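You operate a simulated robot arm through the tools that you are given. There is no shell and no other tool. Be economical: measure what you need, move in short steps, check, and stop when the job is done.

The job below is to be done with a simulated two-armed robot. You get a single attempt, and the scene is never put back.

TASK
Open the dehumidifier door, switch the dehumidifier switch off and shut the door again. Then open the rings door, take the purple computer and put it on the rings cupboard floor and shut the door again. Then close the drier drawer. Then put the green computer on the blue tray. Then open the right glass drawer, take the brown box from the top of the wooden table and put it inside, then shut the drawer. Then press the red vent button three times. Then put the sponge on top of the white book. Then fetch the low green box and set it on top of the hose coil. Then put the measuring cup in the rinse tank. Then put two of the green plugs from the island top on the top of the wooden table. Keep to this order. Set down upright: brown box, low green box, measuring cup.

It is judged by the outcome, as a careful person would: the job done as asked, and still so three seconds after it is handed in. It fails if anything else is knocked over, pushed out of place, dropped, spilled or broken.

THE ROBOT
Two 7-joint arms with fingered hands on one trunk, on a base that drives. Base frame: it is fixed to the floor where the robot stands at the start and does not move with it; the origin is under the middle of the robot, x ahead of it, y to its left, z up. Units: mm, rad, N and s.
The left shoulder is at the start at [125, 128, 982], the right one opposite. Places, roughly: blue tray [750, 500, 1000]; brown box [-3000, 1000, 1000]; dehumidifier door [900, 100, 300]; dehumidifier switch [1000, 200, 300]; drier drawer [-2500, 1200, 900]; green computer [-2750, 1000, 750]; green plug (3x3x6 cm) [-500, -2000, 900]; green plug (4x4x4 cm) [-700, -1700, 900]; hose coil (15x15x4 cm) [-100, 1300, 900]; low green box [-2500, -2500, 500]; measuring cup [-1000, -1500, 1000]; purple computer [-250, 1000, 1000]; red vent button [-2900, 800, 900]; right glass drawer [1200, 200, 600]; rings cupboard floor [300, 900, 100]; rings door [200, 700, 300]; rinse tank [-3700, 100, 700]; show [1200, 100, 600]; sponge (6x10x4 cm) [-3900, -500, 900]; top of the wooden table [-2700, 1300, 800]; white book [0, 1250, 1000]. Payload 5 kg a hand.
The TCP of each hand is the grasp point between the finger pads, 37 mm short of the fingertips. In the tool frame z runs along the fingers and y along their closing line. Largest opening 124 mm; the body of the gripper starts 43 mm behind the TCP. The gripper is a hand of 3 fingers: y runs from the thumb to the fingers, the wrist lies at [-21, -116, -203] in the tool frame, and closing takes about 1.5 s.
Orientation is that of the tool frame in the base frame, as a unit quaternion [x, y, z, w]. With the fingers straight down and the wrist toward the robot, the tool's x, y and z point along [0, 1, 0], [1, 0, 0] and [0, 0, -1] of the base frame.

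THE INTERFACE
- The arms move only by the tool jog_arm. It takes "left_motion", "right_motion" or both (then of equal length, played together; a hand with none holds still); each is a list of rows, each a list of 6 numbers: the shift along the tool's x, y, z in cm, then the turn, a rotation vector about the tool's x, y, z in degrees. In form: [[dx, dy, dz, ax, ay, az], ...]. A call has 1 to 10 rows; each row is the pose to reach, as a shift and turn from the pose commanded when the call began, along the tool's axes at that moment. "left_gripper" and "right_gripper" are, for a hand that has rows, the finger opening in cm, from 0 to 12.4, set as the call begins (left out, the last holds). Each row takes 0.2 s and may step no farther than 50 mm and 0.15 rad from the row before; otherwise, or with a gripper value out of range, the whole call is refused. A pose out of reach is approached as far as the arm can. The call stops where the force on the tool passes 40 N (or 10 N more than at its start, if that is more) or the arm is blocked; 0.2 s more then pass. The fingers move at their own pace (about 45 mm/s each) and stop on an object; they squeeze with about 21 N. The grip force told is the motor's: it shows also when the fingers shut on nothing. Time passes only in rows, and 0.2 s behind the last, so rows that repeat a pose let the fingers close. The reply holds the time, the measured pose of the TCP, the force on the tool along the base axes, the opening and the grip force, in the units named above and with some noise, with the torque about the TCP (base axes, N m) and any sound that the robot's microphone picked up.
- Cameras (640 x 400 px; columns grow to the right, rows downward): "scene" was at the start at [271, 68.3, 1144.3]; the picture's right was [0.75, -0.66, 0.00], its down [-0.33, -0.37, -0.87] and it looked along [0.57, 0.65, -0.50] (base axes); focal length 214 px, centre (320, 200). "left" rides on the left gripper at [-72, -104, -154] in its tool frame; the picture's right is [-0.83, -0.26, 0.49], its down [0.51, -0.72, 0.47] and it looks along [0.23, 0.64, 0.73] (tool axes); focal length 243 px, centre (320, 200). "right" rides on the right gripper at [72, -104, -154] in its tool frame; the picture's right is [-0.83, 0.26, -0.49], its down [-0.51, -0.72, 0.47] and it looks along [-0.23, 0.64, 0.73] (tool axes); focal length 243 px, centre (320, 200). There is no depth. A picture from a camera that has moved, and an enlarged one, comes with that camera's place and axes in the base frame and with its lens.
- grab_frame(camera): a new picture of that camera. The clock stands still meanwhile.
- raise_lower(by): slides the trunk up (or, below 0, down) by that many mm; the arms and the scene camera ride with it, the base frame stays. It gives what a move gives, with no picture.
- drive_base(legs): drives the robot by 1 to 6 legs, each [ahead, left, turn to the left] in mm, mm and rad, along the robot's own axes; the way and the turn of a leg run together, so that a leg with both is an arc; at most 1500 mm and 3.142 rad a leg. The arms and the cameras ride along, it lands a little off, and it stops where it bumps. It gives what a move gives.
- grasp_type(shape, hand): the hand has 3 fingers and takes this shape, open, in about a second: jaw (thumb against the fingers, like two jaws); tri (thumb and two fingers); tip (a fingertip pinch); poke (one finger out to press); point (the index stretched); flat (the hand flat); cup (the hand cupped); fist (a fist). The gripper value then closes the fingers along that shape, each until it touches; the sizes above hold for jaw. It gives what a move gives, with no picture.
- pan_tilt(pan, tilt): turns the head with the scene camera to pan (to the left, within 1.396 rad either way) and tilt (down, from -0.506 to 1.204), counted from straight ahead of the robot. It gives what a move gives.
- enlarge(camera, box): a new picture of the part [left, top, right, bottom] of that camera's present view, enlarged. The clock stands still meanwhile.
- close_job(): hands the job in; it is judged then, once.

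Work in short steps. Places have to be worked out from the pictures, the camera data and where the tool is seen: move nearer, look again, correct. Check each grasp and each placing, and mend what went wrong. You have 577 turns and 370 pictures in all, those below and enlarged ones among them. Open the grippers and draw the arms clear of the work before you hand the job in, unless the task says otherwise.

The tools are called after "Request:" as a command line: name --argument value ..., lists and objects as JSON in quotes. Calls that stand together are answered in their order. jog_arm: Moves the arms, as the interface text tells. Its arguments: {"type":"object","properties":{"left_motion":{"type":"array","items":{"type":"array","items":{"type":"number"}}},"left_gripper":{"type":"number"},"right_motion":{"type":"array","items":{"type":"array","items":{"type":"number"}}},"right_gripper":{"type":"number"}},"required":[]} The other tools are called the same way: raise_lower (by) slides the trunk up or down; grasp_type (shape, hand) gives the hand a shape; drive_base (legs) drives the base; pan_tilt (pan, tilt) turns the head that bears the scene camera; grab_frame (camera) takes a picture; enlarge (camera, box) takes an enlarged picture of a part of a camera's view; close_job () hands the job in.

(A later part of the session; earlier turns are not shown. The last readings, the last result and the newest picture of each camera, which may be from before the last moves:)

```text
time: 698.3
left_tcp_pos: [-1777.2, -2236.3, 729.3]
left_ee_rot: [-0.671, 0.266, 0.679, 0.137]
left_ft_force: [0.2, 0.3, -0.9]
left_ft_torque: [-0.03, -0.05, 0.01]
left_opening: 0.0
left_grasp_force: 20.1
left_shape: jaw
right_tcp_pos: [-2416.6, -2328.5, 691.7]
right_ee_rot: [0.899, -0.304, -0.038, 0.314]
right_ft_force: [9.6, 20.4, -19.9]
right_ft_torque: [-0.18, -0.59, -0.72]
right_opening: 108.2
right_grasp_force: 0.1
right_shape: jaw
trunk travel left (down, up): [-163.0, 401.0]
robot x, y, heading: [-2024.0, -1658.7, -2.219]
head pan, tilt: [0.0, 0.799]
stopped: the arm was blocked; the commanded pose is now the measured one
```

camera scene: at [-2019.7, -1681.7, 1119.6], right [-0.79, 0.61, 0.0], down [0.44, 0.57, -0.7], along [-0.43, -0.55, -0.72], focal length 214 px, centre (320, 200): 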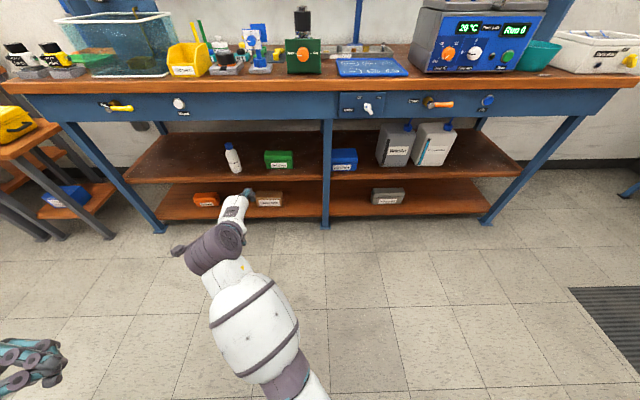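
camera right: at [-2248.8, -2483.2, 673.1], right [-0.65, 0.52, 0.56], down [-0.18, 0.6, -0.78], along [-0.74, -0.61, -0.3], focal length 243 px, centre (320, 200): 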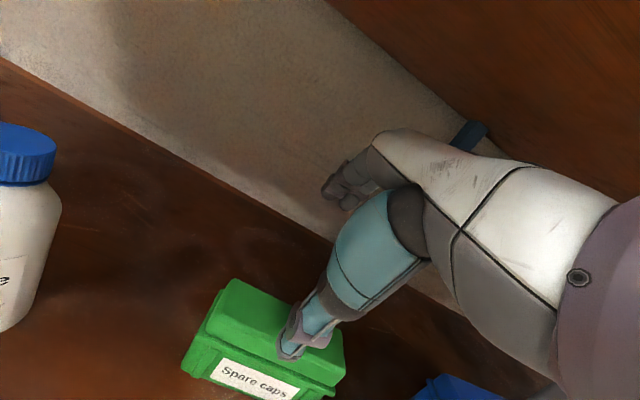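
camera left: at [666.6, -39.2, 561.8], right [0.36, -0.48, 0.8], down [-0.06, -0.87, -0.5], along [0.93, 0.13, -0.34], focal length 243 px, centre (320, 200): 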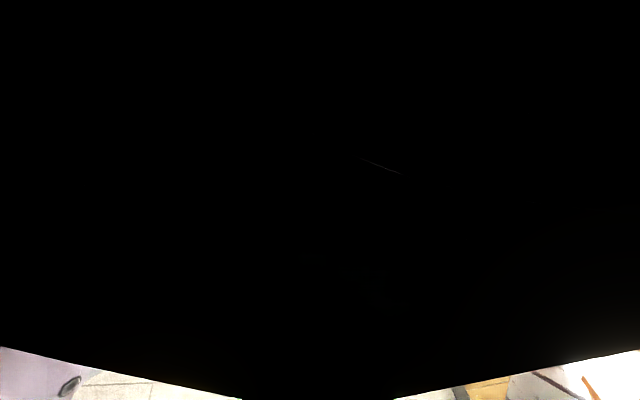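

The hand touched the bench apron. Back off 250 mm and check the arms.

Request:
drive_base --legs '[[-250, 0, 0]]'

Request:
pan_tilt --pan 0.0 --tilt 1.15

Request:
grab_frame --camera "scene"

```text
time: 700.1
left_tcp_pos: [-1627.4, -2037.2, 728.8]
left_ee_rot: [-0.671, 0.267, 0.678, 0.138]
left_ft_force: [0.5, 0.5, 1.6]
left_ft_torque: [0.0, 0.0, 0.03]
left_opening: 0.1
left_grasp_force: 20.7
left_shape: jaw
right_tcp_pos: [-2266.5, -2129.6, 694.4]
right_ee_rot: [0.898, -0.305, -0.041, 0.316]
right_ft_force: [1.3, 0.3, 0.2]
right_ft_torque: [0.04, -0.03, 0.0]
right_opening: 123.7
right_grasp_force: 0.1
right_shape: jaw
trunk travel left (down, up): [-163.0, 401.0]
robot x, y, heading: [-1867.0, -1459.4, -2.227]
head pan, tilt: [0.0, 0.799]
```

```text
time: 701.0
left_tcp_pos: [-1627.2, -2038.6, 727.9]
left_ee_rot: [-0.672, 0.267, 0.677, 0.137]
left_ft_force: [0.0, 0.2, -0.5]
left_ft_torque: [0.0, 0.01, 0.03]
left_opening: 0.1
left_grasp_force: 21.1
left_shape: jaw
right_tcp_pos: [-2267.2, -2130.3, 694.3]
right_ee_rot: [0.898, -0.304, -0.04, 0.317]
right_ft_force: [0.7, -0.8, 0.0]
right_ft_torque: [0.0, -0.02, 0.0]
right_opening: 123.9
right_grasp_force: 0.0
right_shape: jaw
trunk travel left (down, up): [-163.0, 401.0]
robot x, y, heading: [-1865.4, -1458.3, -2.223]
head pan, tilt: [0.0, 1.15]
```

```text
104 pictures are left
camera scene: at [-2036.6, -1677.4, 1082.6], right [-0.79, 0.61, 0.0], down [0.55, 0.72, -0.41], along [-0.25, -0.32, -0.91], focal length 214 px, centre (320, 200)
```

scene: 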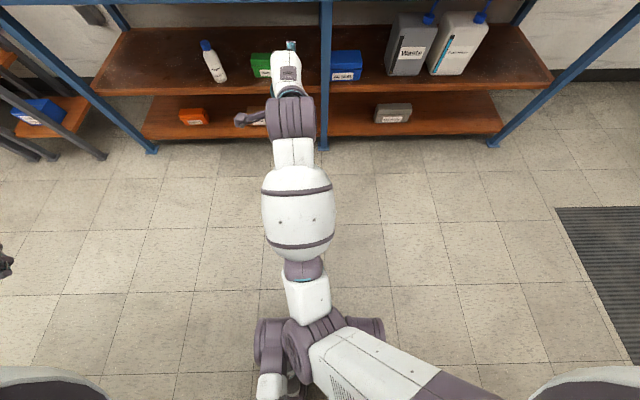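

The right elbow rests on the robot's own knee. With the trunk higher the arm hangs down freely, so I raise the trunk 190 mm and reach down instead.

Request:
raise_lower --by 200

Request:
jog_arm --right_motion '[[-0.5, -2.5, 3.4, 4, 0, 0], [-1, -5, 6.8, 8, 0, 0], [-1.5, -7.5, 10.2, 12, 0, 0], [-2, -10, 13.6, 12, 0, 0], [-2.5, -12.5, 17, 12, 0, 0], [-3, -15, 20.4, 12, 0, 0], [-3.6, -17.8, 24, 12, 0, 0]]'

Request:
pan_tilt --pan 0.0 --tilt 0.8

Request:
grab_frame --camera "scene"

```text
time: 703.1
left_tcp_pos: [-1627.5, -2037.4, 925.5]
left_ee_rot: [-0.672, 0.266, 0.678, 0.139]
left_ft_force: [-0.2, 0.0, -0.2]
left_ft_torque: [-0.01, 0.0, -0.01]
left_opening: 0.1
left_grasp_force: 21.1
left_shape: jaw
right_tcp_pos: [-2268.3, -2130.4, 890.6]
right_ee_rot: [0.898, -0.306, -0.04, 0.314]
right_ft_force: [0.2, -0.4, -0.1]
right_ft_torque: [0.0, 0.02, 0.0]
right_opening: 123.9
right_grasp_force: 0.1
right_shape: jaw
trunk travel left (down, up): [-363.0, 201.0]
robot x, y, heading: [-1871.7, -1458.5, -2.228]
head pan, tilt: [0.0, 1.15]
```

```text
time: 704.7
left_tcp_pos: [-1627.7, -2038.3, 925.1]
left_ee_rot: [-0.672, 0.266, 0.677, 0.138]
left_ft_force: [0.1, -0.9, -1.6]
left_ft_torque: [0.05, 0.01, -0.01]
left_opening: 0.1
left_grasp_force: 21.5
left_shape: jaw
right_tcp_pos: [-2266.8, -2130.4, 587.9]
right_ee_rot: [0.926, -0.307, -0.008, 0.219]
right_ft_force: [0.8, -0.4, -0.4]
right_ft_torque: [0.02, -0.02, 0.04]
right_opening: 123.9
right_grasp_force: 0.1
right_shape: jaw
trunk travel left (down, up): [-363.0, 201.0]
robot x, y, heading: [-1868.8, -1459.8, -2.221]
head pan, tilt: [0.0, 1.15]
```

```text
time: 705.6
left_tcp_pos: [-1627.7, -2038.9, 925.3]
left_ee_rot: [-0.672, 0.266, 0.678, 0.138]
left_ft_force: [0.6, 0.3, 0.1]
left_ft_torque: [0.03, 0.0, -0.03]
left_opening: 0.0
left_grasp_force: 21.1
left_shape: jaw
right_tcp_pos: [-2266.9, -2130.5, 588.9]
right_ee_rot: [0.926, -0.306, -0.008, 0.219]
right_ft_force: [0.7, -0.1, 0.4]
right_ft_torque: [-0.01, 0.01, -0.02]
right_opening: 123.7
right_grasp_force: 0.0
right_shape: jaw
trunk travel left (down, up): [-363.0, 201.0]
robot x, y, heading: [-1866.4, -1459.1, -2.229]
head pan, tilt: [0.0, 0.799]
```

```text
103 pictures are left
camera scene: at [-2013.0, -1646.6, 1320.3], right [-0.79, 0.61, 0.0], down [0.44, 0.57, -0.7], along [-0.42, -0.55, -0.72], focal length 214 px, centre (320, 200)
```

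scene: 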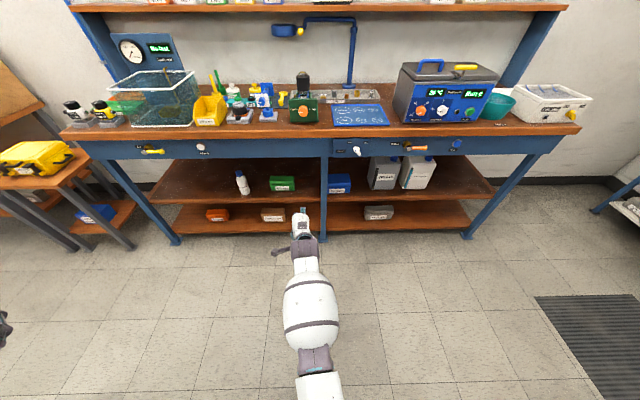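

Works freely now. I level the roll, then move left 156 mm and forward to the box.

Request:
jog_arm --right_motion '[[0, 0, 0, 0, -4, 0], [0, 0, 0, 0, -7.5, 0]]'

Request:
drive_base --legs '[[0, 156, 0], [380, 0, 0]]'

Request:
grab_frame --camera "right"

```text
time: 706.2
left_tcp_pos: [-1627.6, -2037.6, 926.6]
left_ee_rot: [-0.671, 0.267, 0.678, 0.138]
left_ft_force: [-0.1, 0.5, -0.5]
left_ft_torque: [0.03, -0.01, 0.01]
left_opening: 0.0
left_grasp_force: 20.4
left_shape: jaw
right_tcp_pos: [-2268.3, -2130.9, 588.8]
right_ee_rot: [0.923, -0.321, -0.07, 0.2]
right_ft_force: [1.0, -0.8, -0.4]
right_ft_torque: [0.02, 0.01, -0.02]
right_opening: 123.9
right_grasp_force: 0.0
right_shape: jaw
trunk travel left (down, up): [-363.0, 201.0]
robot x, y, heading: [-1867.2, -1460.8, -2.224]
head pan, tilt: [0.0, 0.799]
```

```text
time: 710.2
left_tcp_pos: [-1736.5, -2435.5, 926.7]
left_ee_rot: [-0.67, 0.268, 0.678, 0.141]
left_ft_force: [0.8, -0.1, 0.0]
left_ft_torque: [0.03, 0.0, -0.01]
left_opening: 0.0
left_grasp_force: 21.2
left_shape: jaw
right_tcp_pos: [-2376.7, -2521.5, 588.7]
right_ee_rot: [0.922, -0.325, -0.069, 0.198]
right_ft_force: [0.0, -0.4, 0.3]
right_ft_torque: [0.01, 0.03, -0.04]
right_opening: 123.8
right_grasp_force: 0.0
right_shape: jaw
trunk travel left (down, up): [-363.0, 201.0]
robot x, y, heading: [-1971.2, -1856.6, -2.231]
head pan, tilt: [0.0, 0.799]
```

```text
102 pictures are left
camera right: at [-2222.7, -2443.4, 685.5], right [-0.67, 0.49, 0.56], down [-0.1, 0.68, -0.73], along [-0.73, -0.55, -0.4], focal length 243 px, centre (320, 200)
```

right: 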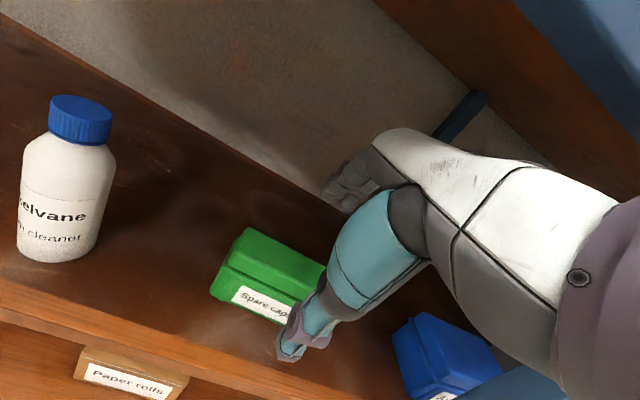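

Aligned: 52 mm ahead, 7 mm left. I move over the box and lower the jaws around it front-to-back.

Request:
jog_arm --right_motion '[[0.4, 2.4, 1.1, 0, 0, 0], [0.7, 4.7, 2.1, 0, 0, 0], [0.7, 3.5, 4.9, 0, 0, 0], [0.7, 2.2, 7.9, 0, 0, 0], [0.7, 1.2, 10.2, 0, 0, 0], [0.7, 0.6, 11.4, 0, 0, 0]]'

Request:
grab_frame --camera "right"

```text
time: 711.6
left_tcp_pos: [-1736.1, -2435.8, 926.2]
left_ee_rot: [-0.67, 0.269, 0.678, 0.141]
left_ft_force: [-1.0, -0.1, -0.3]
left_ft_torque: [-0.02, -0.02, 0.0]
left_opening: 0.0
left_grasp_force: 20.8
left_shape: jaw
right_tcp_pos: [-2404.5, -2566.1, 486.1]
right_ee_rot: [0.922, -0.324, -0.069, 0.199]
right_ft_force: [-0.4, 0.6, 0.2]
right_ft_torque: [0.0, -0.01, 0.01]
right_opening: 123.9
right_grasp_force: 0.0
right_shape: jaw
trunk travel left (down, up): [-363.0, 201.0]
robot x, y, heading: [-1973.1, -1857.4, -2.235]
head pan, tilt: [0.0, 0.799]
```

```text
101 pictures are left
camera right: at [-2250.8, -2488.7, 583.6], right [-0.67, 0.49, 0.56], down [-0.1, 0.68, -0.73], along [-0.73, -0.55, -0.4], focal length 243 px, centre (320, 200)
```

right: 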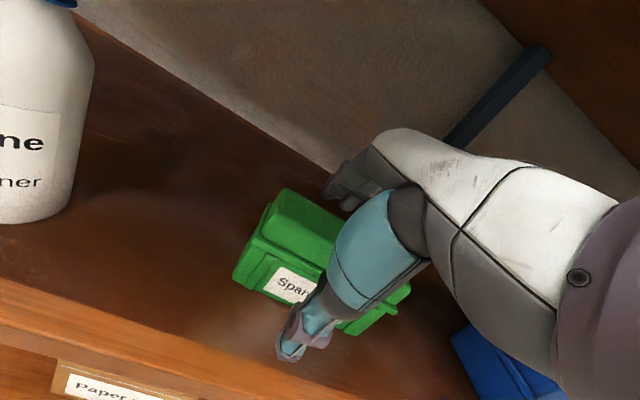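

Request:
jog_arm --right_motion '[[0, 0, 0, 0, 0, 0], [0, 0, 0, 0, 0, 0], [0, 0, 0, 0, 0, 0], [0, 0, 0, 0, 0, 0], [0, 0, 0, 0, 0, 0], [0, 0, 0, 0, 0, 0], [0, 0, 0, 0, 0, 0]]' --right_gripper 0

Request:
jog_arm --right_motion '[[0, 0.5, -1, 0, 0, 0], [0, 1.5, -3, 0, 0, 0], [0, 2.5, -5.5, 0, 0, 0]]'

Request:
grab_frame --camera "right"

```text
time: 713.2
left_tcp_pos: [-1736.2, -2434.7, 925.3]
left_ee_rot: [-0.671, 0.268, 0.677, 0.14]
left_ft_force: [-0.5, 0.5, 0.3]
left_ft_torque: [0.02, -0.03, 0.02]
left_opening: 0.0
left_grasp_force: 20.5
left_shape: jaw
right_tcp_pos: [-2404.7, -2567.2, 486.6]
right_ee_rot: [0.922, -0.325, -0.069, 0.199]
right_ft_force: [1.2, 1.2, 1.8]
right_ft_torque: [0.19, -0.14, -0.01]
right_opening: 61.3
right_grasp_force: 20.5
right_shape: jaw
trunk travel left (down, up): [-363.0, 201.0]
robot x, y, heading: [-1976.6, -1858.4, -2.232]
head pan, tilt: [0.0, 0.799]
```

```text
time: 714.0
left_tcp_pos: [-1736.0, -2435.4, 924.7]
left_ee_rot: [-0.67, 0.268, 0.678, 0.141]
left_ft_force: [0.1, -0.1, 0.6]
left_ft_torque: [0.01, 0.0, 0.02]
left_opening: 0.3
left_grasp_force: 21.2
left_shape: jaw
right_tcp_pos: [-2403.4, -2569.6, 546.6]
right_ee_rot: [0.922, -0.325, -0.07, 0.198]
right_ft_force: [1.0, 0.4, -2.6]
right_ft_torque: [0.01, -0.06, 0.02]
right_opening: 60.1
right_grasp_force: 21.0
right_shape: jaw
trunk travel left (down, up): [-363.0, 201.0]
robot x, y, heading: [-1971.3, -1858.9, -2.229]
head pan, tilt: [0.0, 0.799]
```

```text
100 pictures are left
camera right: at [-2249.1, -2490.0, 644.3], right [-0.67, 0.49, 0.56], down [-0.1, 0.68, -0.73], along [-0.73, -0.55, -0.41], focal length 243 px, centre (320, 200)
```

right: 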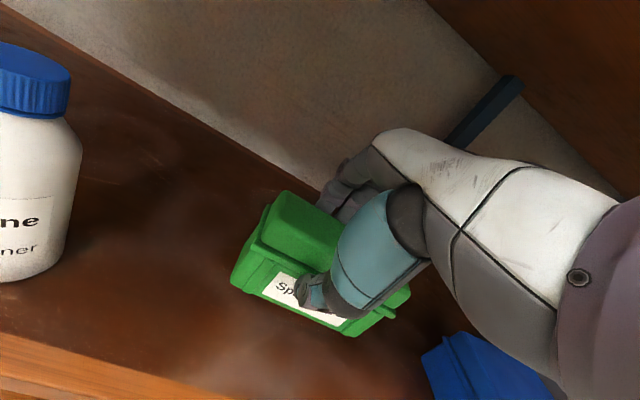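

Held level. I back out, raise it, and take it back to the main bench the same way.

Request:
drive_base --legs '[[-350, 0, 0]]'

Request:
jog_arm --right_motion '[[0, 1.9, -4.2, 0, 0, 0], [0, 3.8, -8.4, 0, 0, 0], [0, 5.7, -12.6, 0, 0, 0], [0, 7.6, -16.8, 0, 0, 0], [0, 9.5, -21, 0, 0, 0], [0, 11.4, -25.2, 0, 0, 0], [0, 13.3, -29.4, 0, 0, 0], [0, 15.2, -33.6, 0, 0, 0], [0, 17.1, -37.8, 0, 0, 0], [0, 19, -42, 0, 0, 0]]'

Request:
drive_base --legs '[[0, -1380, 0], [-1000, 0, 0], [-900, 0, 0], [0, 0, 3.13]]'

Request:
grab_frame --camera "right"

```text
time: 716.3
left_tcp_pos: [-1521.2, -2159.8, 925.8]
left_ee_rot: [-0.67, 0.269, 0.677, 0.14]
left_ft_force: [-0.2, -0.1, 0.3]
left_ft_torque: [0.0, -0.03, 0.0]
left_opening: 0.0
left_grasp_force: 21.0
left_shape: jaw
right_tcp_pos: [-2189.7, -2295.4, 547.3]
right_ee_rot: [0.922, -0.325, -0.069, 0.199]
right_ft_force: [0.3, 0.1, -3.1]
right_ft_torque: [0.01, -0.06, 0.02]
right_opening: 60.1
right_grasp_force: 21.0
right_shape: jaw
trunk travel left (down, up): [-363.0, 201.0]
robot x, y, heading: [-1757.6, -1577.9, -2.228]
head pan, tilt: [0.0, 0.799]
```

```text
time: 718.5
left_tcp_pos: [-1521.9, -2160.0, 925.1]
left_ee_rot: [-0.671, 0.268, 0.677, 0.141]
left_ft_force: [0.6, 0.1, 0.7]
left_ft_torque: [0.01, -0.01, 0.0]
left_opening: 0.1
left_grasp_force: 21.1
left_shape: jaw
right_tcp_pos: [-2186.2, -2296.7, 1008.4]
right_ee_rot: [0.923, -0.324, -0.069, 0.198]
right_ft_force: [0.1, -0.1, -2.7]
right_ft_torque: [-0.04, -0.08, -0.02]
right_opening: 59.4
right_grasp_force: 21.3
right_shape: jaw
trunk travel left (down, up): [-363.0, 201.0]
robot x, y, heading: [-1757.8, -1576.1, -2.227]
head pan, tilt: [0.0, 0.799]
```

```text
time: 747.1
left_tcp_pos: [-1867.3, 1339.4, 925.5]
left_ee_rot: [0.277, 0.666, -0.148, 0.676]
left_ft_force: [-1.0, -0.3, 0.5]
left_ft_torque: [-0.01, 0.0, -0.02]
left_opening: 0.0
left_grasp_force: 20.2
left_shape: jaw
right_tcp_pos: [-1198.7, 1460.4, 1008.9]
right_ee_rot: [0.334, 0.919, 0.198, 0.071]
right_ft_force: [0.0, 0.2, -3.4]
right_ft_torque: [-0.02, 0.09, 0.01]
right_opening: 58.4
right_grasp_force: 21.4
right_shape: jaw
trunk travel left (down, up): [-363.0, 201.0]
robot x, y, heading: [-1643.9, 753.4, 0.889]
head pan, tilt: [0.0, 0.799]
```

```text
99 pictures are left
camera right: at [-1357.9, 1386.6, 1105.8], right [0.66, -0.51, 0.56], down [0.09, -0.68, -0.73], along [0.75, 0.53, -0.4], focal length 243 px, centre (320, 200)
```

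right: 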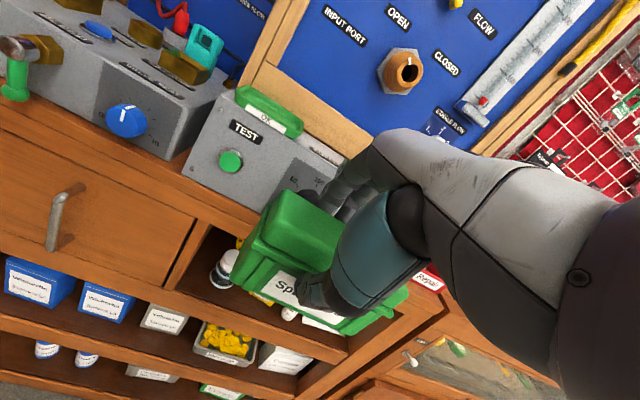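

I straighten up, back off, and sidestep right to the hose coil, raising a bit.

Request:
drive_base --legs '[[-100, 0, 0.033], [0, -965, 0]]'

Request:
raise_lower --by 90

Request:
pan_tilt --pan -0.1 --tilt 0.45

Request:
grab_frame --camera "scene"

```text
time: 756.7
left_tcp_pos: [-1178.1, 667.7, 925.6]
left_ee_rot: [0.267, 0.67, -0.141, 0.678]
left_ft_force: [0.0, 0.5, 0.0]
left_ft_torque: [0.0, -0.01, -0.01]
left_opening: 0.0
left_grasp_force: 21.8
left_shape: jaw
right_tcp_pos: [-512.9, 804.4, 1008.7]
right_ee_rot: [0.323, 0.923, 0.199, 0.069]
right_ft_force: [-0.2, 0.0, -3.6]
right_ft_torque: [-0.02, 0.07, 0.03]
right_opening: 58.4
right_grasp_force: 20.9
right_shape: jaw
trunk travel left (down, up): [-363.0, 201.0]
robot x, y, heading: [-941.1, 87.7, 0.918]
head pan, tilt: [0.0, 0.799]
```

```text
time: 757.9
left_tcp_pos: [-1178.5, 668.7, 1015.5]
left_ee_rot: [0.268, 0.67, -0.141, 0.677]
left_ft_force: [0.5, 0.5, -0.6]
left_ft_torque: [0.02, -0.01, -0.02]
left_opening: 0.0
left_grasp_force: 20.8
left_shape: jaw
right_tcp_pos: [-511.8, 803.6, 1096.4]
right_ee_rot: [0.324, 0.922, 0.198, 0.069]
right_ft_force: [-0.1, 0.8, -3.0]
right_ft_torque: [0.01, 0.09, -0.03]
right_opening: 58.3
right_grasp_force: 21.1
right_shape: jaw
trunk travel left (down, up): [-453.0, 111.0]
robot x, y, heading: [-938.3, 88.3, 0.91]
head pan, tilt: [0.0, 0.799]
```

```text
time: 758.8
left_tcp_pos: [-1179.0, 668.1, 1016.7]
left_ee_rot: [0.268, 0.67, -0.141, 0.678]
left_ft_force: [-0.2, -0.1, -0.2]
left_ft_torque: [-0.02, 0.0, -0.02]
left_opening: 0.0
left_grasp_force: 20.9
left_shape: jaw
right_tcp_pos: [-513.6, 805.2, 1099.0]
right_ee_rot: [0.324, 0.923, 0.199, 0.069]
right_ft_force: [1.0, 0.2, -2.5]
right_ft_torque: [-0.01, 0.1, 0.01]
right_opening: 58.4
right_grasp_force: 21.0
right_shape: jaw
trunk travel left (down, up): [-453.0, 111.0]
robot x, y, heading: [-941.2, 83.8, 0.913]
head pan, tilt: [-0.099, 0.45]
```

```text
98 pictures are left
camera scene: at [-800.9, 255.2, 1448.9], right [0.73, -0.69, 0.0], down [-0.3, -0.32, -0.9], along [0.62, 0.65, -0.44], focal length 214 px, centre (320, 200)
```

scene: 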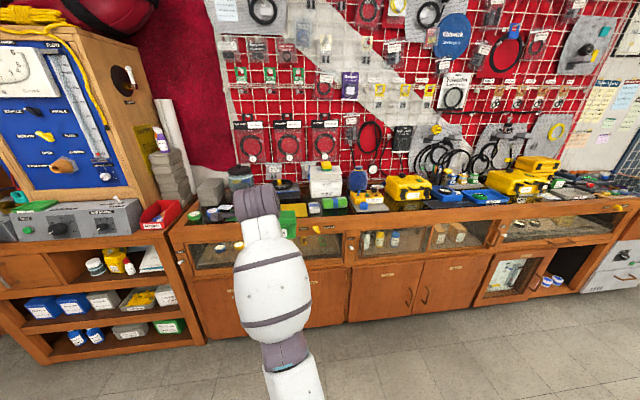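

Request:
drive_base --legs '[[560, 0, 0.005]]'

Request:
grab_frame --camera "right"

```text
time: 761.9
left_tcp_pos: [-843.2, 1099.7, 1016.6]
left_ee_rot: [0.268, 0.67, -0.14, 0.678]
left_ft_force: [-0.4, 0.4, 0.6]
left_ft_torque: [0.03, 0.0, 0.01]
left_opening: 0.0
left_grasp_force: 20.7
left_shape: jaw
right_tcp_pos: [-178.6, 1235.9, 1099.2]
right_ee_rot: [0.324, 0.922, 0.199, 0.069]
right_ft_force: [0.2, -0.2, -2.8]
right_ft_torque: [-0.05, 0.04, 0.02]
right_opening: 58.6
right_grasp_force: 20.8
right_shape: jaw
trunk travel left (down, up): [-453.0, 111.0]
robot x, y, heading: [-600.4, 517.8, 0.91]
head pan, tilt: [-0.099, 0.45]
```

```text
97 pictures are left
camera right: at [-335.3, 1159.3, 1196.3], right [0.67, -0.49, 0.56], down [0.11, -0.68, -0.73], along [0.73, 0.55, -0.4], focal length 243 px, centre (320, 200)
```

right: 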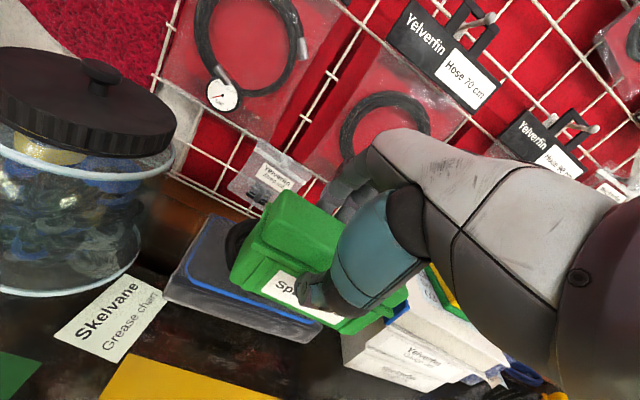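

Request:
drive_base --legs '[[112, 4, 0]]'

Request:
jog_arm --right_motion '[[0, -1, 2.3, 0, 0, 0], [0, -2, 4.6, 0, 0, 0], [0, -2.9, 6.4, 0, 0, 0]]'

Request:
grab_frame --camera "right"

Request:
enlarge --camera "scene" --box '[220, 120, 400, 240]'

```text
time: 763.1
left_tcp_pos: [-778.3, 1191.2, 1015.2]
left_ee_rot: [0.268, 0.67, -0.14, 0.678]
left_ft_force: [0.4, 0.5, 0.4]
left_ft_torque: [0.03, 0.01, 0.02]
left_opening: 0.1
left_grasp_force: 20.9
left_shape: jaw
right_tcp_pos: [-113.0, 1327.5, 1100.8]
right_ee_rot: [0.323, 0.923, 0.199, 0.069]
right_ft_force: [-0.4, 0.4, -3.2]
right_ft_torque: [0.01, 0.08, -0.01]
right_opening: 58.3
right_grasp_force: 21.0
right_shape: jaw
trunk travel left (down, up): [-453.0, 111.0]
robot x, y, heading: [-538.2, 609.6, 0.91]
head pan, tilt: [-0.099, 0.45]
```

```text
time: 763.9
left_tcp_pos: [-780.6, 1189.0, 1018.1]
left_ee_rot: [0.269, 0.67, -0.139, 0.678]
left_ft_force: [0.0, 0.1, 0.4]
left_ft_torque: [0.02, 0.02, 0.03]
left_opening: 0.0
left_grasp_force: 21.3
left_shape: jaw
right_tcp_pos: [-116.3, 1327.8, 1038.1]
right_ee_rot: [0.322, 0.922, 0.205, 0.069]
right_ft_force: [0.2, 3.7, 26.2]
right_ft_torque: [0.12, -0.1, 0.15]
right_opening: 64.5
right_grasp_force: 20.8
right_shape: jaw
trunk travel left (down, up): [-453.0, 111.0]
robot x, y, heading: [-541.9, 610.3, 0.913]
head pan, tilt: [-0.099, 0.45]
```

```text
96 pictures are left
camera right: at [-273.7, 1248.2, 1133.1], right [0.67, -0.5, 0.55], down [0.11, -0.67, -0.73], along [0.73, 0.55, -0.39], focal length 243 px, centre (320, 200)
```

right: 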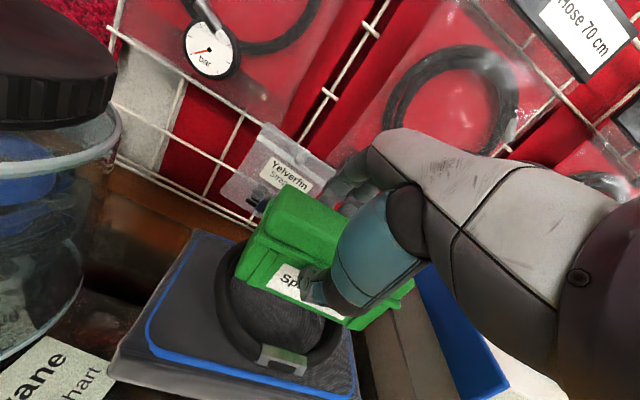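

```text
3.33 times, centred on (310, 180) of scene
camera zoom: at [-403.2, 774.4, 1450.4], right [0.73, -0.69, 0.0], down [-0.3, -0.31, -0.9], along [0.62, 0.65, -0.43], focal length 715 px, centre (353, 267)
```

zoom: 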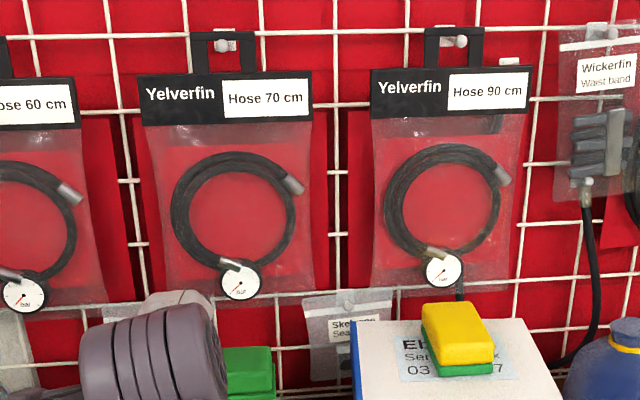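

Contact: the box rests on the coil but ~18 mm too far back and 10 mm right. I lift slightly, correct, and lower again.

Request:
jog_arm --right_motion '[[0, 0.9, -2, 0, 0, 0], [0.5, -0.1, -2.5, 0, 0, 0], [1, -0.9, -2.8, 0, 0, 0], [1, -1.6, -1.3, 0, 0, 0], [1, -1.9, -0.6, 0, 0, 0], [1, -2.2, 0.1, 0, 0, 0]]'

Request:
grab_frame --camera "right"

```text
time: 765.2
left_tcp_pos: [-778.5, 1190.4, 1016.2]
left_ee_rot: [0.268, 0.67, -0.139, 0.678]
left_ft_force: [-0.5, 1.0, 0.3]
left_ft_torque: [0.01, -0.03, -0.02]
left_opening: 0.0
left_grasp_force: 20.7
left_shape: jaw
right_tcp_pos: [-135.1, 1318.8, 1037.2]
right_ee_rot: [0.322, 0.92, 0.211, 0.069]
right_ft_force: [-1.8, -5.1, 29.6]
right_ft_torque: [-0.58, 0.49, -0.11]
right_opening: 65.4
right_grasp_force: 21.1
right_shape: jaw
trunk travel left (down, up): [-453.0, 111.0]
robot x, y, heading: [-542.1, 613.1, 0.912]
head pan, tilt: [-0.099, 0.45]
stopped in row 6 (right hand): the force on the tool passed its limit at 44 N (the readings are from after the stop); the commanded pose is now the measured one
```

```text
94 pictures are left
camera right: at [-293.2, 1238.4, 1130.4], right [0.67, -0.5, 0.55], down [0.11, -0.66, -0.74], along [0.74, 0.56, -0.38], focal length 243 px, centre (320, 200)
```

right: 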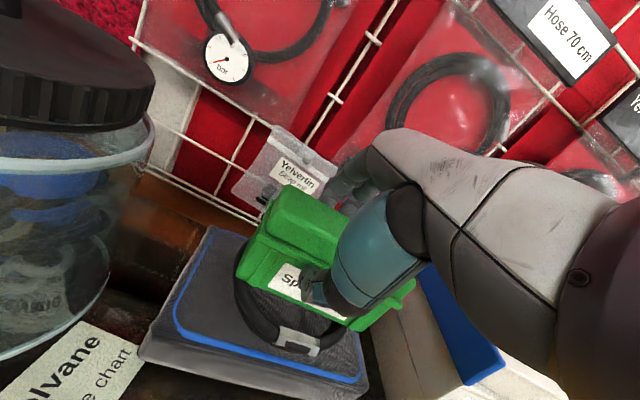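

The box is now well over the coil. Release and retreat upward.

Request:
jog_arm --right_motion '[[0, 0, 0, 0, 0, 0], [0, 0, 0, 0, 0, 0], [0, 0, 0, 0, 0, 0], [0, 0.5, -1.5, 0, 0, 0], [0, 1.4, -4, 0, 0, 0], [0, 2.4, -7, 0, 0, 0], [0, 4, -11, 0, 0, 0]]' --right_gripper 9.5

Request:
grab_frame --camera "right"

```text
time: 766.8
left_tcp_pos: [-780.1, 1191.5, 1016.2]
left_ee_rot: [0.268, 0.671, -0.14, 0.677]
left_ft_force: [0.6, -0.6, -1.0]
left_ft_torque: [0.01, 0.02, 0.01]
left_opening: 0.0
left_grasp_force: 21.3
left_shape: jaw
right_tcp_pos: [-141.4, 1313.1, 1145.8]
right_ee_rot: [0.322, 0.922, 0.204, 0.069]
right_ft_force: [0.8, 0.1, -1.0]
right_ft_torque: [-0.01, -0.03, 0.02]
right_opening: 95.0
right_grasp_force: 0.0
right_shape: jaw
trunk travel left (down, up): [-453.0, 111.0]
robot x, y, heading: [-539.8, 612.3, 0.913]
head pan, tilt: [-0.099, 0.45]
```

```text
93 pictures are left
camera right: at [-297.6, 1233.0, 1240.9], right [0.67, -0.5, 0.55], down [0.11, -0.67, -0.73], along [0.73, 0.55, -0.39], focal length 243 px, centre (320, 200)
```

right: 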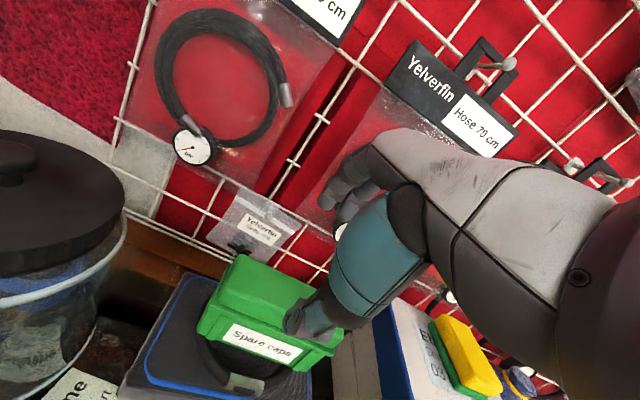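

The green box sits upright on the coil. Next the measuring cup on the island: back off, straighten the hand, turn around and approach the island.

Request:
drive_base --legs '[[-620, 0, 0]]'

Request:
jog_arm --right_motion '[[0, 0, 0, 8, 0, 0], [0, 0, 0, 16, 0, 0], [0, 0, 0, 24, 0, 0]]'

Request:
drive_base --legs '[[0, -810, 0], [0, 0, 3.14], [250, 0, 0]]'

Request:
pan_tilt --pan 0.15 --tilt 0.55

Request:
grab_frame --camera "scene"

```text
time: 770.3
left_tcp_pos: [-1147.8, 714.0, 1016.1]
left_ee_rot: [0.267, 0.671, -0.142, 0.677]
left_ft_force: [0.3, -0.5, -0.4]
left_ft_torque: [-0.02, 0.0, -0.01]
left_opening: 0.0
left_grasp_force: 21.3
left_shape: jaw
right_tcp_pos: [-510.0, 834.4, 1146.5]
right_ee_rot: [0.323, 0.921, 0.205, 0.07]
right_ft_force: [0.4, -0.7, -0.1]
right_ft_torque: [-0.01, 0.02, 0.02]
right_opening: 95.0
right_grasp_force: 0.0
right_shape: jaw
trunk travel left (down, up): [-453.0, 111.0]
robot x, y, heading: [-911.1, 129.3, 0.912]
head pan, tilt: [-0.099, 0.45]
```

```text
time: 771.1
left_tcp_pos: [-1148.1, 714.3, 1016.2]
left_ee_rot: [0.268, 0.67, -0.141, 0.678]
left_ft_force: [0.2, -0.4, 0.0]
left_ft_torque: [0.02, 0.0, 0.02]
left_opening: 0.0
left_grasp_force: 21.0
left_shape: jaw
right_tcp_pos: [-509.9, 833.7, 1144.1]
right_ee_rot: [0.33, 0.944, 0.008, -0.001]
right_ft_force: [0.4, -0.2, -0.1]
right_ft_torque: [0.0, 0.0, 0.03]
right_opening: 94.9
right_grasp_force: 0.0
right_shape: jaw
trunk travel left (down, up): [-453.0, 111.0]
robot x, y, heading: [-909.9, 130.2, 0.911]
head pan, tilt: [-0.099, 0.45]
```

```text
time: 787.3
left_tcp_pos: [-206.3, -1150.1, 1016.0]
left_ee_rot: [-0.666, 0.278, 0.675, 0.15]
left_ft_force: [0.1, 0.8, 0.5]
left_ft_torque: [-0.01, 0.01, 0.07]
left_opening: 0.1
left_grasp_force: 21.2
left_shape: jaw
right_tcp_pos: [-847.1, -1253.1, 1146.6]
right_ee_rot: [0.939, -0.343, 0.0, 0.01]
right_ft_force: [0.1, 0.2, -0.5]
right_ft_torque: [0.02, 0.03, -0.02]
right_opening: 94.9
right_grasp_force: 0.1
right_shape: jaw
trunk travel left (down, up): [-453.0, 111.0]
robot x, y, heading: [-430.6, -564.7, -2.263]
head pan, tilt: [-0.099, 0.45]
```

```text
time: 788.1
left_tcp_pos: [-207.7, -1150.9, 1015.5]
left_ee_rot: [-0.667, 0.277, 0.675, 0.15]
left_ft_force: [0.4, 0.3, 0.7]
left_ft_torque: [0.02, 0.0, 0.03]
left_opening: 0.0
left_grasp_force: 20.8
left_shape: jaw
right_tcp_pos: [-848.4, -1255.2, 1145.6]
right_ee_rot: [0.939, -0.343, -0.001, 0.009]
right_ft_force: [-0.7, 0.7, 0.1]
right_ft_torque: [0.03, -0.01, 0.0]
right_opening: 94.9
right_grasp_force: 0.1
right_shape: jaw
trunk travel left (down, up): [-453.0, 111.0]
robot x, y, heading: [-428.9, -561.5, -2.256]
head pan, tilt: [0.15, 0.55]
```

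```text
92 pictures are left
camera scene: at [-556.3, -740.3, 1439.8], right [-0.86, 0.51, 0.0], down [0.27, 0.45, -0.85], along [-0.44, -0.73, -0.52], focal length 214 px, centre (320, 200)
```

scene: 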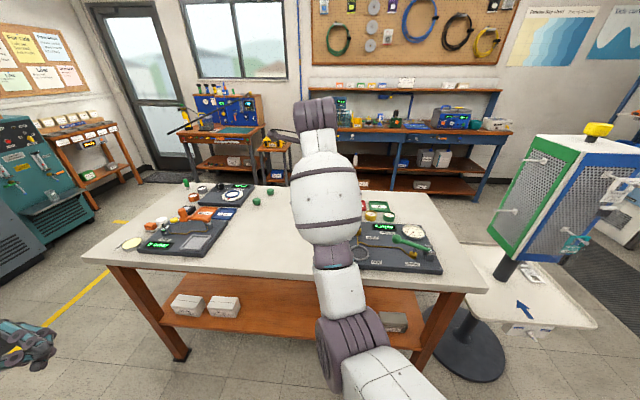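

Request:
enlarge --camera "scene" --box '[110, 160, 310, 270]'

Request:
grab_frame --camera "right"

```text
3.20 times, centred on (210, 215) of scene
camera zoom: at [-556.3, -740.3, 1439.8], right [-0.86, 0.51, 0.0], down [0.27, 0.45, -0.85], along [-0.44, -0.73, -0.52], focal length 686 px, centre (672, 152)
```

zoom: 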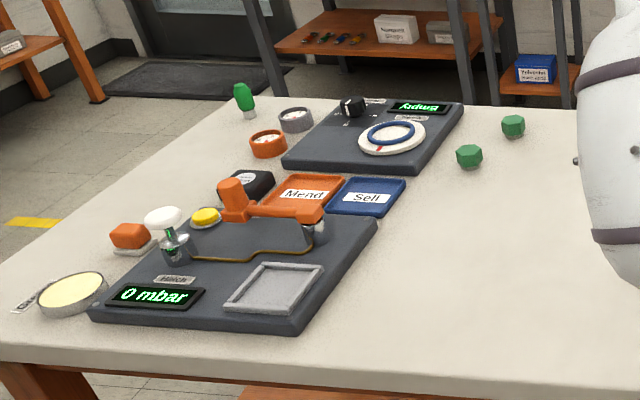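

```text
90 pictures are left
camera right: at [-726.6, -1218.2, 1297.1], right [-0.8, 0.34, 0.49], down [0.07, 0.87, -0.49], along [-0.6, -0.35, -0.72], focal length 243 px, centre (320, 200)
```

right: 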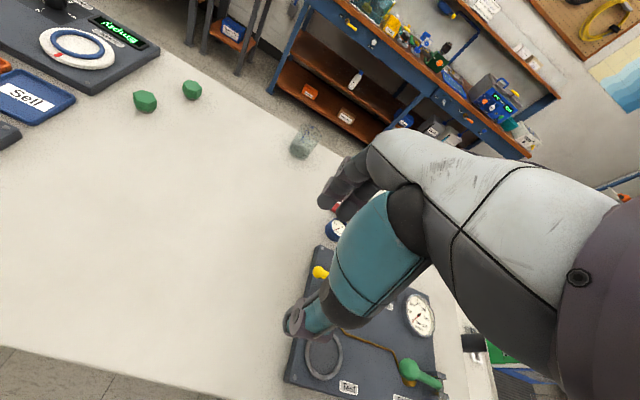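

The transparent measuring cup stands at the island's far edge, about (−1043, −1550). I move closer and look.

Request:
drive_base --legs '[[200, 30, 0.037]]'

Request:
grab_frame --camera "right"

```text
time: 789.7
left_tcp_pos: [-282.5, -1312.8, 1017.4]
left_ee_rot: [-0.672, 0.264, 0.678, 0.137]
left_ft_force: [0.2, 0.3, 0.6]
left_ft_torque: [0.01, 0.0, 0.06]
left_opening: 0.0
left_grasp_force: 20.8
left_shape: jaw
right_tcp_pos: [-920.0, -1439.4, 1147.3]
right_ee_rot: [0.946, -0.325, -0.001, 0.01]
right_ft_force: [1.3, 0.1, -0.2]
right_ft_torque: [0.02, 0.01, 0.0]
right_opening: 94.9
right_grasp_force: 0.0
right_shape: jaw
trunk travel left (down, up): [-453.0, 111.0]
robot x, y, heading: [-527.7, -737.1, -2.223]
head pan, tilt: [0.15, 0.55]
```

```text
89 pictures are left
camera right: at [-799.2, -1398.1, 1298.8], right [-0.81, 0.31, 0.49], down [0.04, 0.87, -0.49], along [-0.58, -0.38, -0.72], focal length 243 px, centre (320, 200)
```

right: 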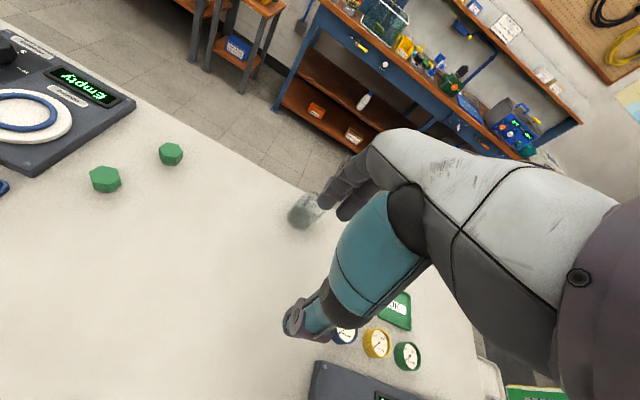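

Request:
enlarge --camera "right" --box '[250, 160, 350, 250]'

```text
4.44 times, centred on (300, 205) of right
camera zoom: at [-799.2, -1398.1, 1298.8], right [-0.81, 0.31, 0.49], down [0.04, 0.87, -0.49], along [-0.58, -0.38, -0.72], focal length 1078 px, centre (409, 178)
```

zoom: 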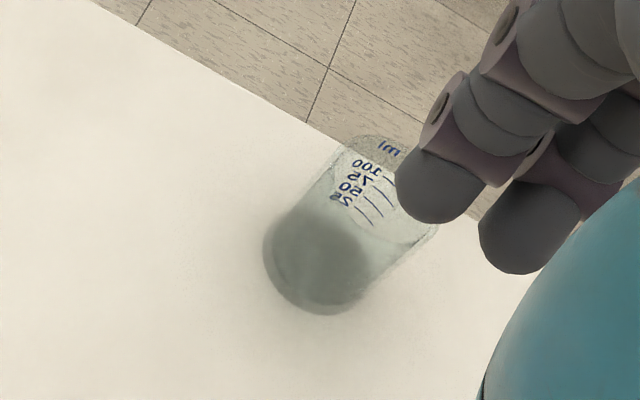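

The beaker is ~57 mm wide, ~74 mm tall at about (−1074, −1580). I move above it.

Request:
drive_base --legs '[[120, -37, 0]]'

Request:
jog_arm --right_motion '[[0, 4.2, 0, 0, 0, 0], [0, 8.3, 0, 0, 0, 0], [0, 8.3, 4, 0, 0, 0], [0, 8.3, 8, 0, 0, 0], [0, 8.3, 11, 0, 0, 0]]'

Request:
grab_frame --camera "right"

```text
time: 791.0
left_tcp_pos: [-383.5, -1386.7, 1014.8]
left_ee_rot: [-0.672, 0.265, 0.678, 0.137]
left_ft_force: [0.3, 0.4, 0.4]
left_ft_torque: [-0.03, 0.0, 0.02]
left_opening: 0.0
left_grasp_force: 20.8
left_shape: jaw
right_tcp_pos: [-1019.4, -1512.6, 1147.1]
right_ee_rot: [0.945, -0.325, -0.001, 0.011]
right_ft_force: [1.3, 0.2, -0.2]
right_ft_torque: [0.02, 0.01, -0.03]
right_opening: 95.2
right_grasp_force: 0.1
right_shape: jaw
trunk travel left (down, up): [-453.0, 111.0]
robot x, y, heading: [-630.7, -811.1, -2.221]
head pan, tilt: [0.15, 0.55]
```

```text
time: 792.2
left_tcp_pos: [-384.4, -1386.9, 1014.8]
left_ee_rot: [-0.672, 0.265, 0.678, 0.137]
left_ft_force: [0.1, 0.6, -0.4]
left_ft_torque: [0.01, 0.01, -0.02]
left_opening: 0.1
left_grasp_force: 21.3
left_shape: jaw
right_tcp_pos: [-1074.2, -1579.4, 1037.9]
right_ee_rot: [0.946, -0.325, -0.001, 0.009]
right_ft_force: [-0.2, 0.2, 0.5]
right_ft_torque: [-0.04, -0.02, -0.08]
right_opening: 94.8
right_grasp_force: 0.1
right_shape: jaw
trunk travel left (down, up): [-453.0, 111.0]
robot x, y, heading: [-625.3, -810.8, -2.224]
head pan, tilt: [0.15, 0.55]
```

```text
87 pictures are left
camera right: at [-953.0, -1538.1, 1189.6], right [-0.81, 0.31, 0.49], down [0.04, 0.87, -0.49], along [-0.58, -0.38, -0.72], focal length 243 px, centre (320, 200)
```

right: 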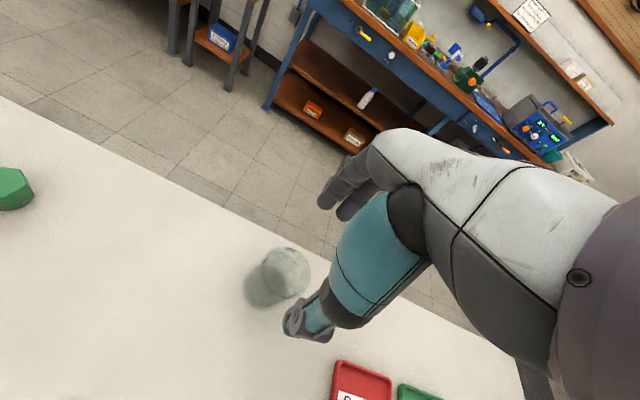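

Aligned within a few mm. Descend around the cup.

Request:
jog_arm --right_motion '[[-0.3, -0.3, 4, 0, 0, 0], [-0.3, -0.3, 8, 0, 0, 0], [-0.3, -0.3, 10.5, 0, 0, 0]]'

Request:
grab_frame --camera "right"

```text
time: 793.0
left_tcp_pos: [-382.2, -1383.8, 1017.5]
left_ee_rot: [-0.671, 0.266, 0.678, 0.136]
left_ft_force: [-0.2, 0.1, -0.2]
left_ft_torque: [-0.01, 0.04, 0.01]
left_opening: 0.0
left_grasp_force: 20.3
left_shape: jaw
right_tcp_pos: [-1071.7, -1575.4, 936.9]
right_ee_rot: [0.946, -0.325, -0.002, 0.012]
right_ft_force: [-0.2, 0.7, -0.8]
right_ft_torque: [0.01, -0.02, -0.01]
right_opening: 94.8
right_grasp_force: 0.1
right_shape: jaw
trunk travel left (down, up): [-453.0, 111.0]
robot x, y, heading: [-626.7, -805.9, -2.225]
head pan, tilt: [0.15, 0.55]
```

```text
86 pictures are left
camera right: at [-950.3, -1534.5, 1088.1], right [-0.81, 0.32, 0.49], down [0.04, 0.87, -0.49], along [-0.58, -0.38, -0.72], focal length 243 px, centre (320, 200)
```

right: 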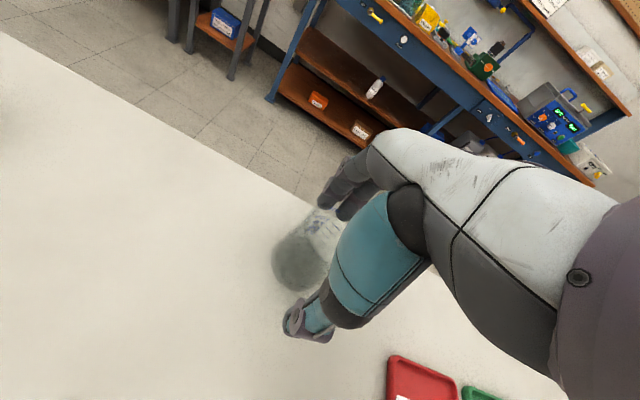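

Request:
jog_arm --right_motion '[[0, 0, 1.5, 0, 0, 0], [0, 0, 1.5, 0, 0, 0]]'

Request:
jog_arm --right_motion '[[0, 0, 0, 0, 0, 0], [0, 0, 0, 0, 0, 0], [0, 0, 0, 0, 0, 0], [0, 0, 0, 0, 0, 0], [0, 0, 0, 0, 0, 0]]' --right_gripper 0

Request:
jog_arm --right_motion '[[0, 0, -3, 0, 0, 0], [0, 0, -7, 0, 0, 0], [0, 0, -11, 0, 0, 0], [0, 0, -15, 0, 0, 0], [0, 0, -19, 0, 0, 0]]'

Request:
grab_frame --camera "right"

```text
time: 793.6
left_tcp_pos: [-381.7, -1385.2, 1017.8]
left_ee_rot: [-0.67, 0.267, 0.679, 0.135]
left_ft_force: [0.3, -0.3, 0.2]
left_ft_torque: [0.01, 0.02, -0.01]
left_opening: 0.2
left_grasp_force: 21.3
left_shape: jaw
right_tcp_pos: [-1072.7, -1578.3, 931.6]
right_ee_rot: [0.946, -0.325, -0.003, 0.016]
right_ft_force: [-0.1, -0.2, -0.4]
right_ft_torque: [-0.02, 0.0, -0.02]
right_opening: 94.9
right_grasp_force: 0.0
right_shape: jaw
trunk travel left (down, up): [-453.0, 111.0]
robot x, y, heading: [-627.2, -806.1, -2.22]
head pan, tilt: [0.15, 0.55]
```

```text
time: 794.8
left_tcp_pos: [-380.5, -1383.8, 1016.9]
left_ee_rot: [-0.671, 0.265, 0.679, 0.135]
left_ft_force: [0.9, -0.2, -0.4]
left_ft_torque: [0.01, -0.03, -0.02]
left_opening: 0.1
left_grasp_force: 21.0
left_shape: jaw
right_tcp_pos: [-1072.3, -1578.9, 932.6]
right_ee_rot: [0.945, -0.326, -0.003, 0.017]
right_ft_force: [-0.7, 0.0, -0.3]
right_ft_torque: [0.02, 0.01, -0.01]
right_opening: 51.4
right_grasp_force: 21.1
right_shape: jaw
trunk travel left (down, up): [-453.0, 111.0]
robot x, y, heading: [-627.9, -806.8, -2.22]
head pan, tilt: [0.15, 0.55]
```

```text
time: 796.0
left_tcp_pos: [-384.8, -1386.5, 1015.6]
left_ee_rot: [-0.672, 0.265, 0.678, 0.138]
left_ft_force: [-0.2, -0.3, 0.6]
left_ft_torque: [-0.03, 0.02, -0.01]
left_opening: 0.2
left_grasp_force: 21.1
left_shape: jaw
right_tcp_pos: [-1072.0, -1574.5, 1108.7]
right_ee_rot: [0.946, -0.325, 0.0, 0.009]
right_ft_force: [0.0, 0.0, -1.3]
right_ft_torque: [-0.01, -0.02, 0.0]
right_opening: 51.3
right_grasp_force: 21.1
right_shape: jaw
trunk travel left (down, up): [-453.0, 111.0]
robot x, y, heading: [-628.9, -804.7, -2.224]
head pan, tilt: [0.15, 0.55]
```

```text
85 pictures are left
camera right: at [-951.6, -1533.7, 1259.4], right [-0.81, 0.31, 0.49], down [0.04, 0.87, -0.49], along [-0.58, -0.37, -0.72], focal length 243 px, centre (320, 200)
```

right: 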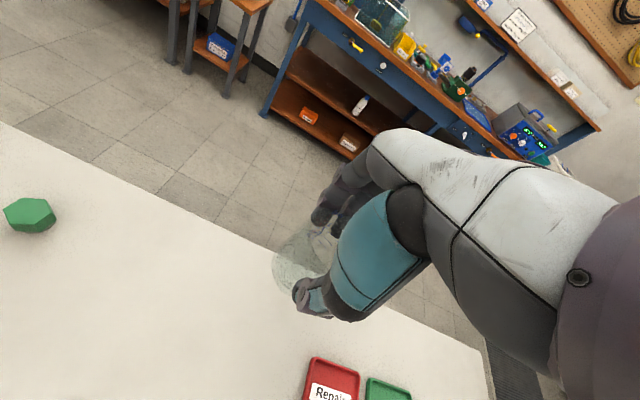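

The cup is held. I carry it around to the sink bench (rinse tank).

Request:
drive_base --legs '[[-520, 0, 0], [0, -1000, 0], [0, -850, 0], [0, 0, -1.57], [0, 1300, 0]]'

Request:
pan_tilt --pan 0.35 --tilt 0.55

Request:
grab_frame --camera "scene"

```text
time: 830.1
left_tcp_pos: [-3151.6, -560.4, 1016.1]
left_ee_rot: [-0.289, 0.662, 0.383, 0.576]
left_ft_force: [0.5, 0.3, -0.5]
left_ft_torque: [-0.02, 0.02, 0.0]
left_opening: 0.0
left_grasp_force: 21.0
left_shape: jaw
right_tcp_pos: [-3340.3, 128.0, 1108.8]
right_ee_rot: [-0.439, 0.899, 0.007, -0.006]
right_ft_force: [0.0, 0.0, 0.2]
right_ft_torque: [-0.01, 0.01, -0.01]
right_opening: 50.7
right_grasp_force: 21.7
right_shape: jaw
trunk travel left (down, up): [-453.0, 111.0]
robot x, y, heading: [-2575.0, -316.0, 2.493]
head pan, tilt: [0.15, 0.55]
```

```text
time: 830.8
left_tcp_pos: [-3151.6, -560.3, 1015.2]
left_ee_rot: [-0.289, 0.662, 0.382, 0.577]
left_ft_force: [0.6, -0.3, -0.1]
left_ft_torque: [-0.01, 0.03, 0.0]
left_opening: 0.0
left_grasp_force: 20.7
left_shape: jaw
right_tcp_pos: [-3340.0, 128.0, 1108.5]
right_ee_rot: [-0.439, 0.898, 0.006, -0.007]
right_ft_force: [-0.3, 0.5, 0.4]
right_ft_torque: [-0.02, 0.0, 0.01]
right_opening: 50.9
right_grasp_force: 21.0
right_shape: jaw
trunk travel left (down, up): [-453.0, 111.0]
robot x, y, heading: [-2576.0, -317.8, 2.49]
head pan, tilt: [0.351, 0.55]
```

```text
84 pictures are left
camera scene: at [-2762.0, -212.7, 1439.9], right [0.29, 0.96, 0.0], down [0.5, -0.15, -0.85], along [-0.81, 0.25, -0.52], focal length 214 px, centre (320, 200)
```

scene: 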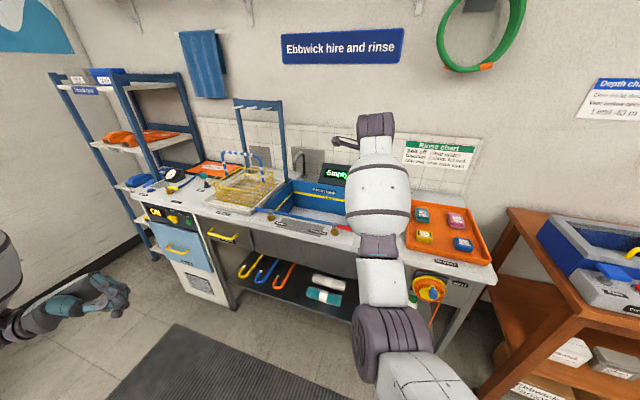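

Request:
enlarge --camera "scene" --box '[200, 140, 380, 250]'

```text
3.56 times, centred on (290, 195) of scene
camera zoom: at [-2762.0, -212.7, 1439.9], right [0.29, 0.96, 0.0], down [0.5, -0.15, -0.85], along [-0.81, 0.25, -0.52], focal length 763 px, centre (427, 218)
```

zoom: 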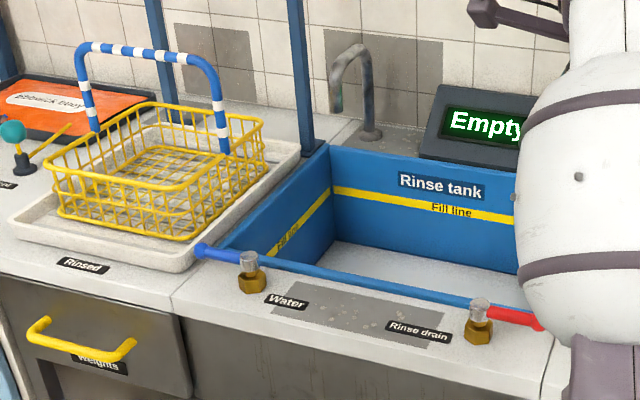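

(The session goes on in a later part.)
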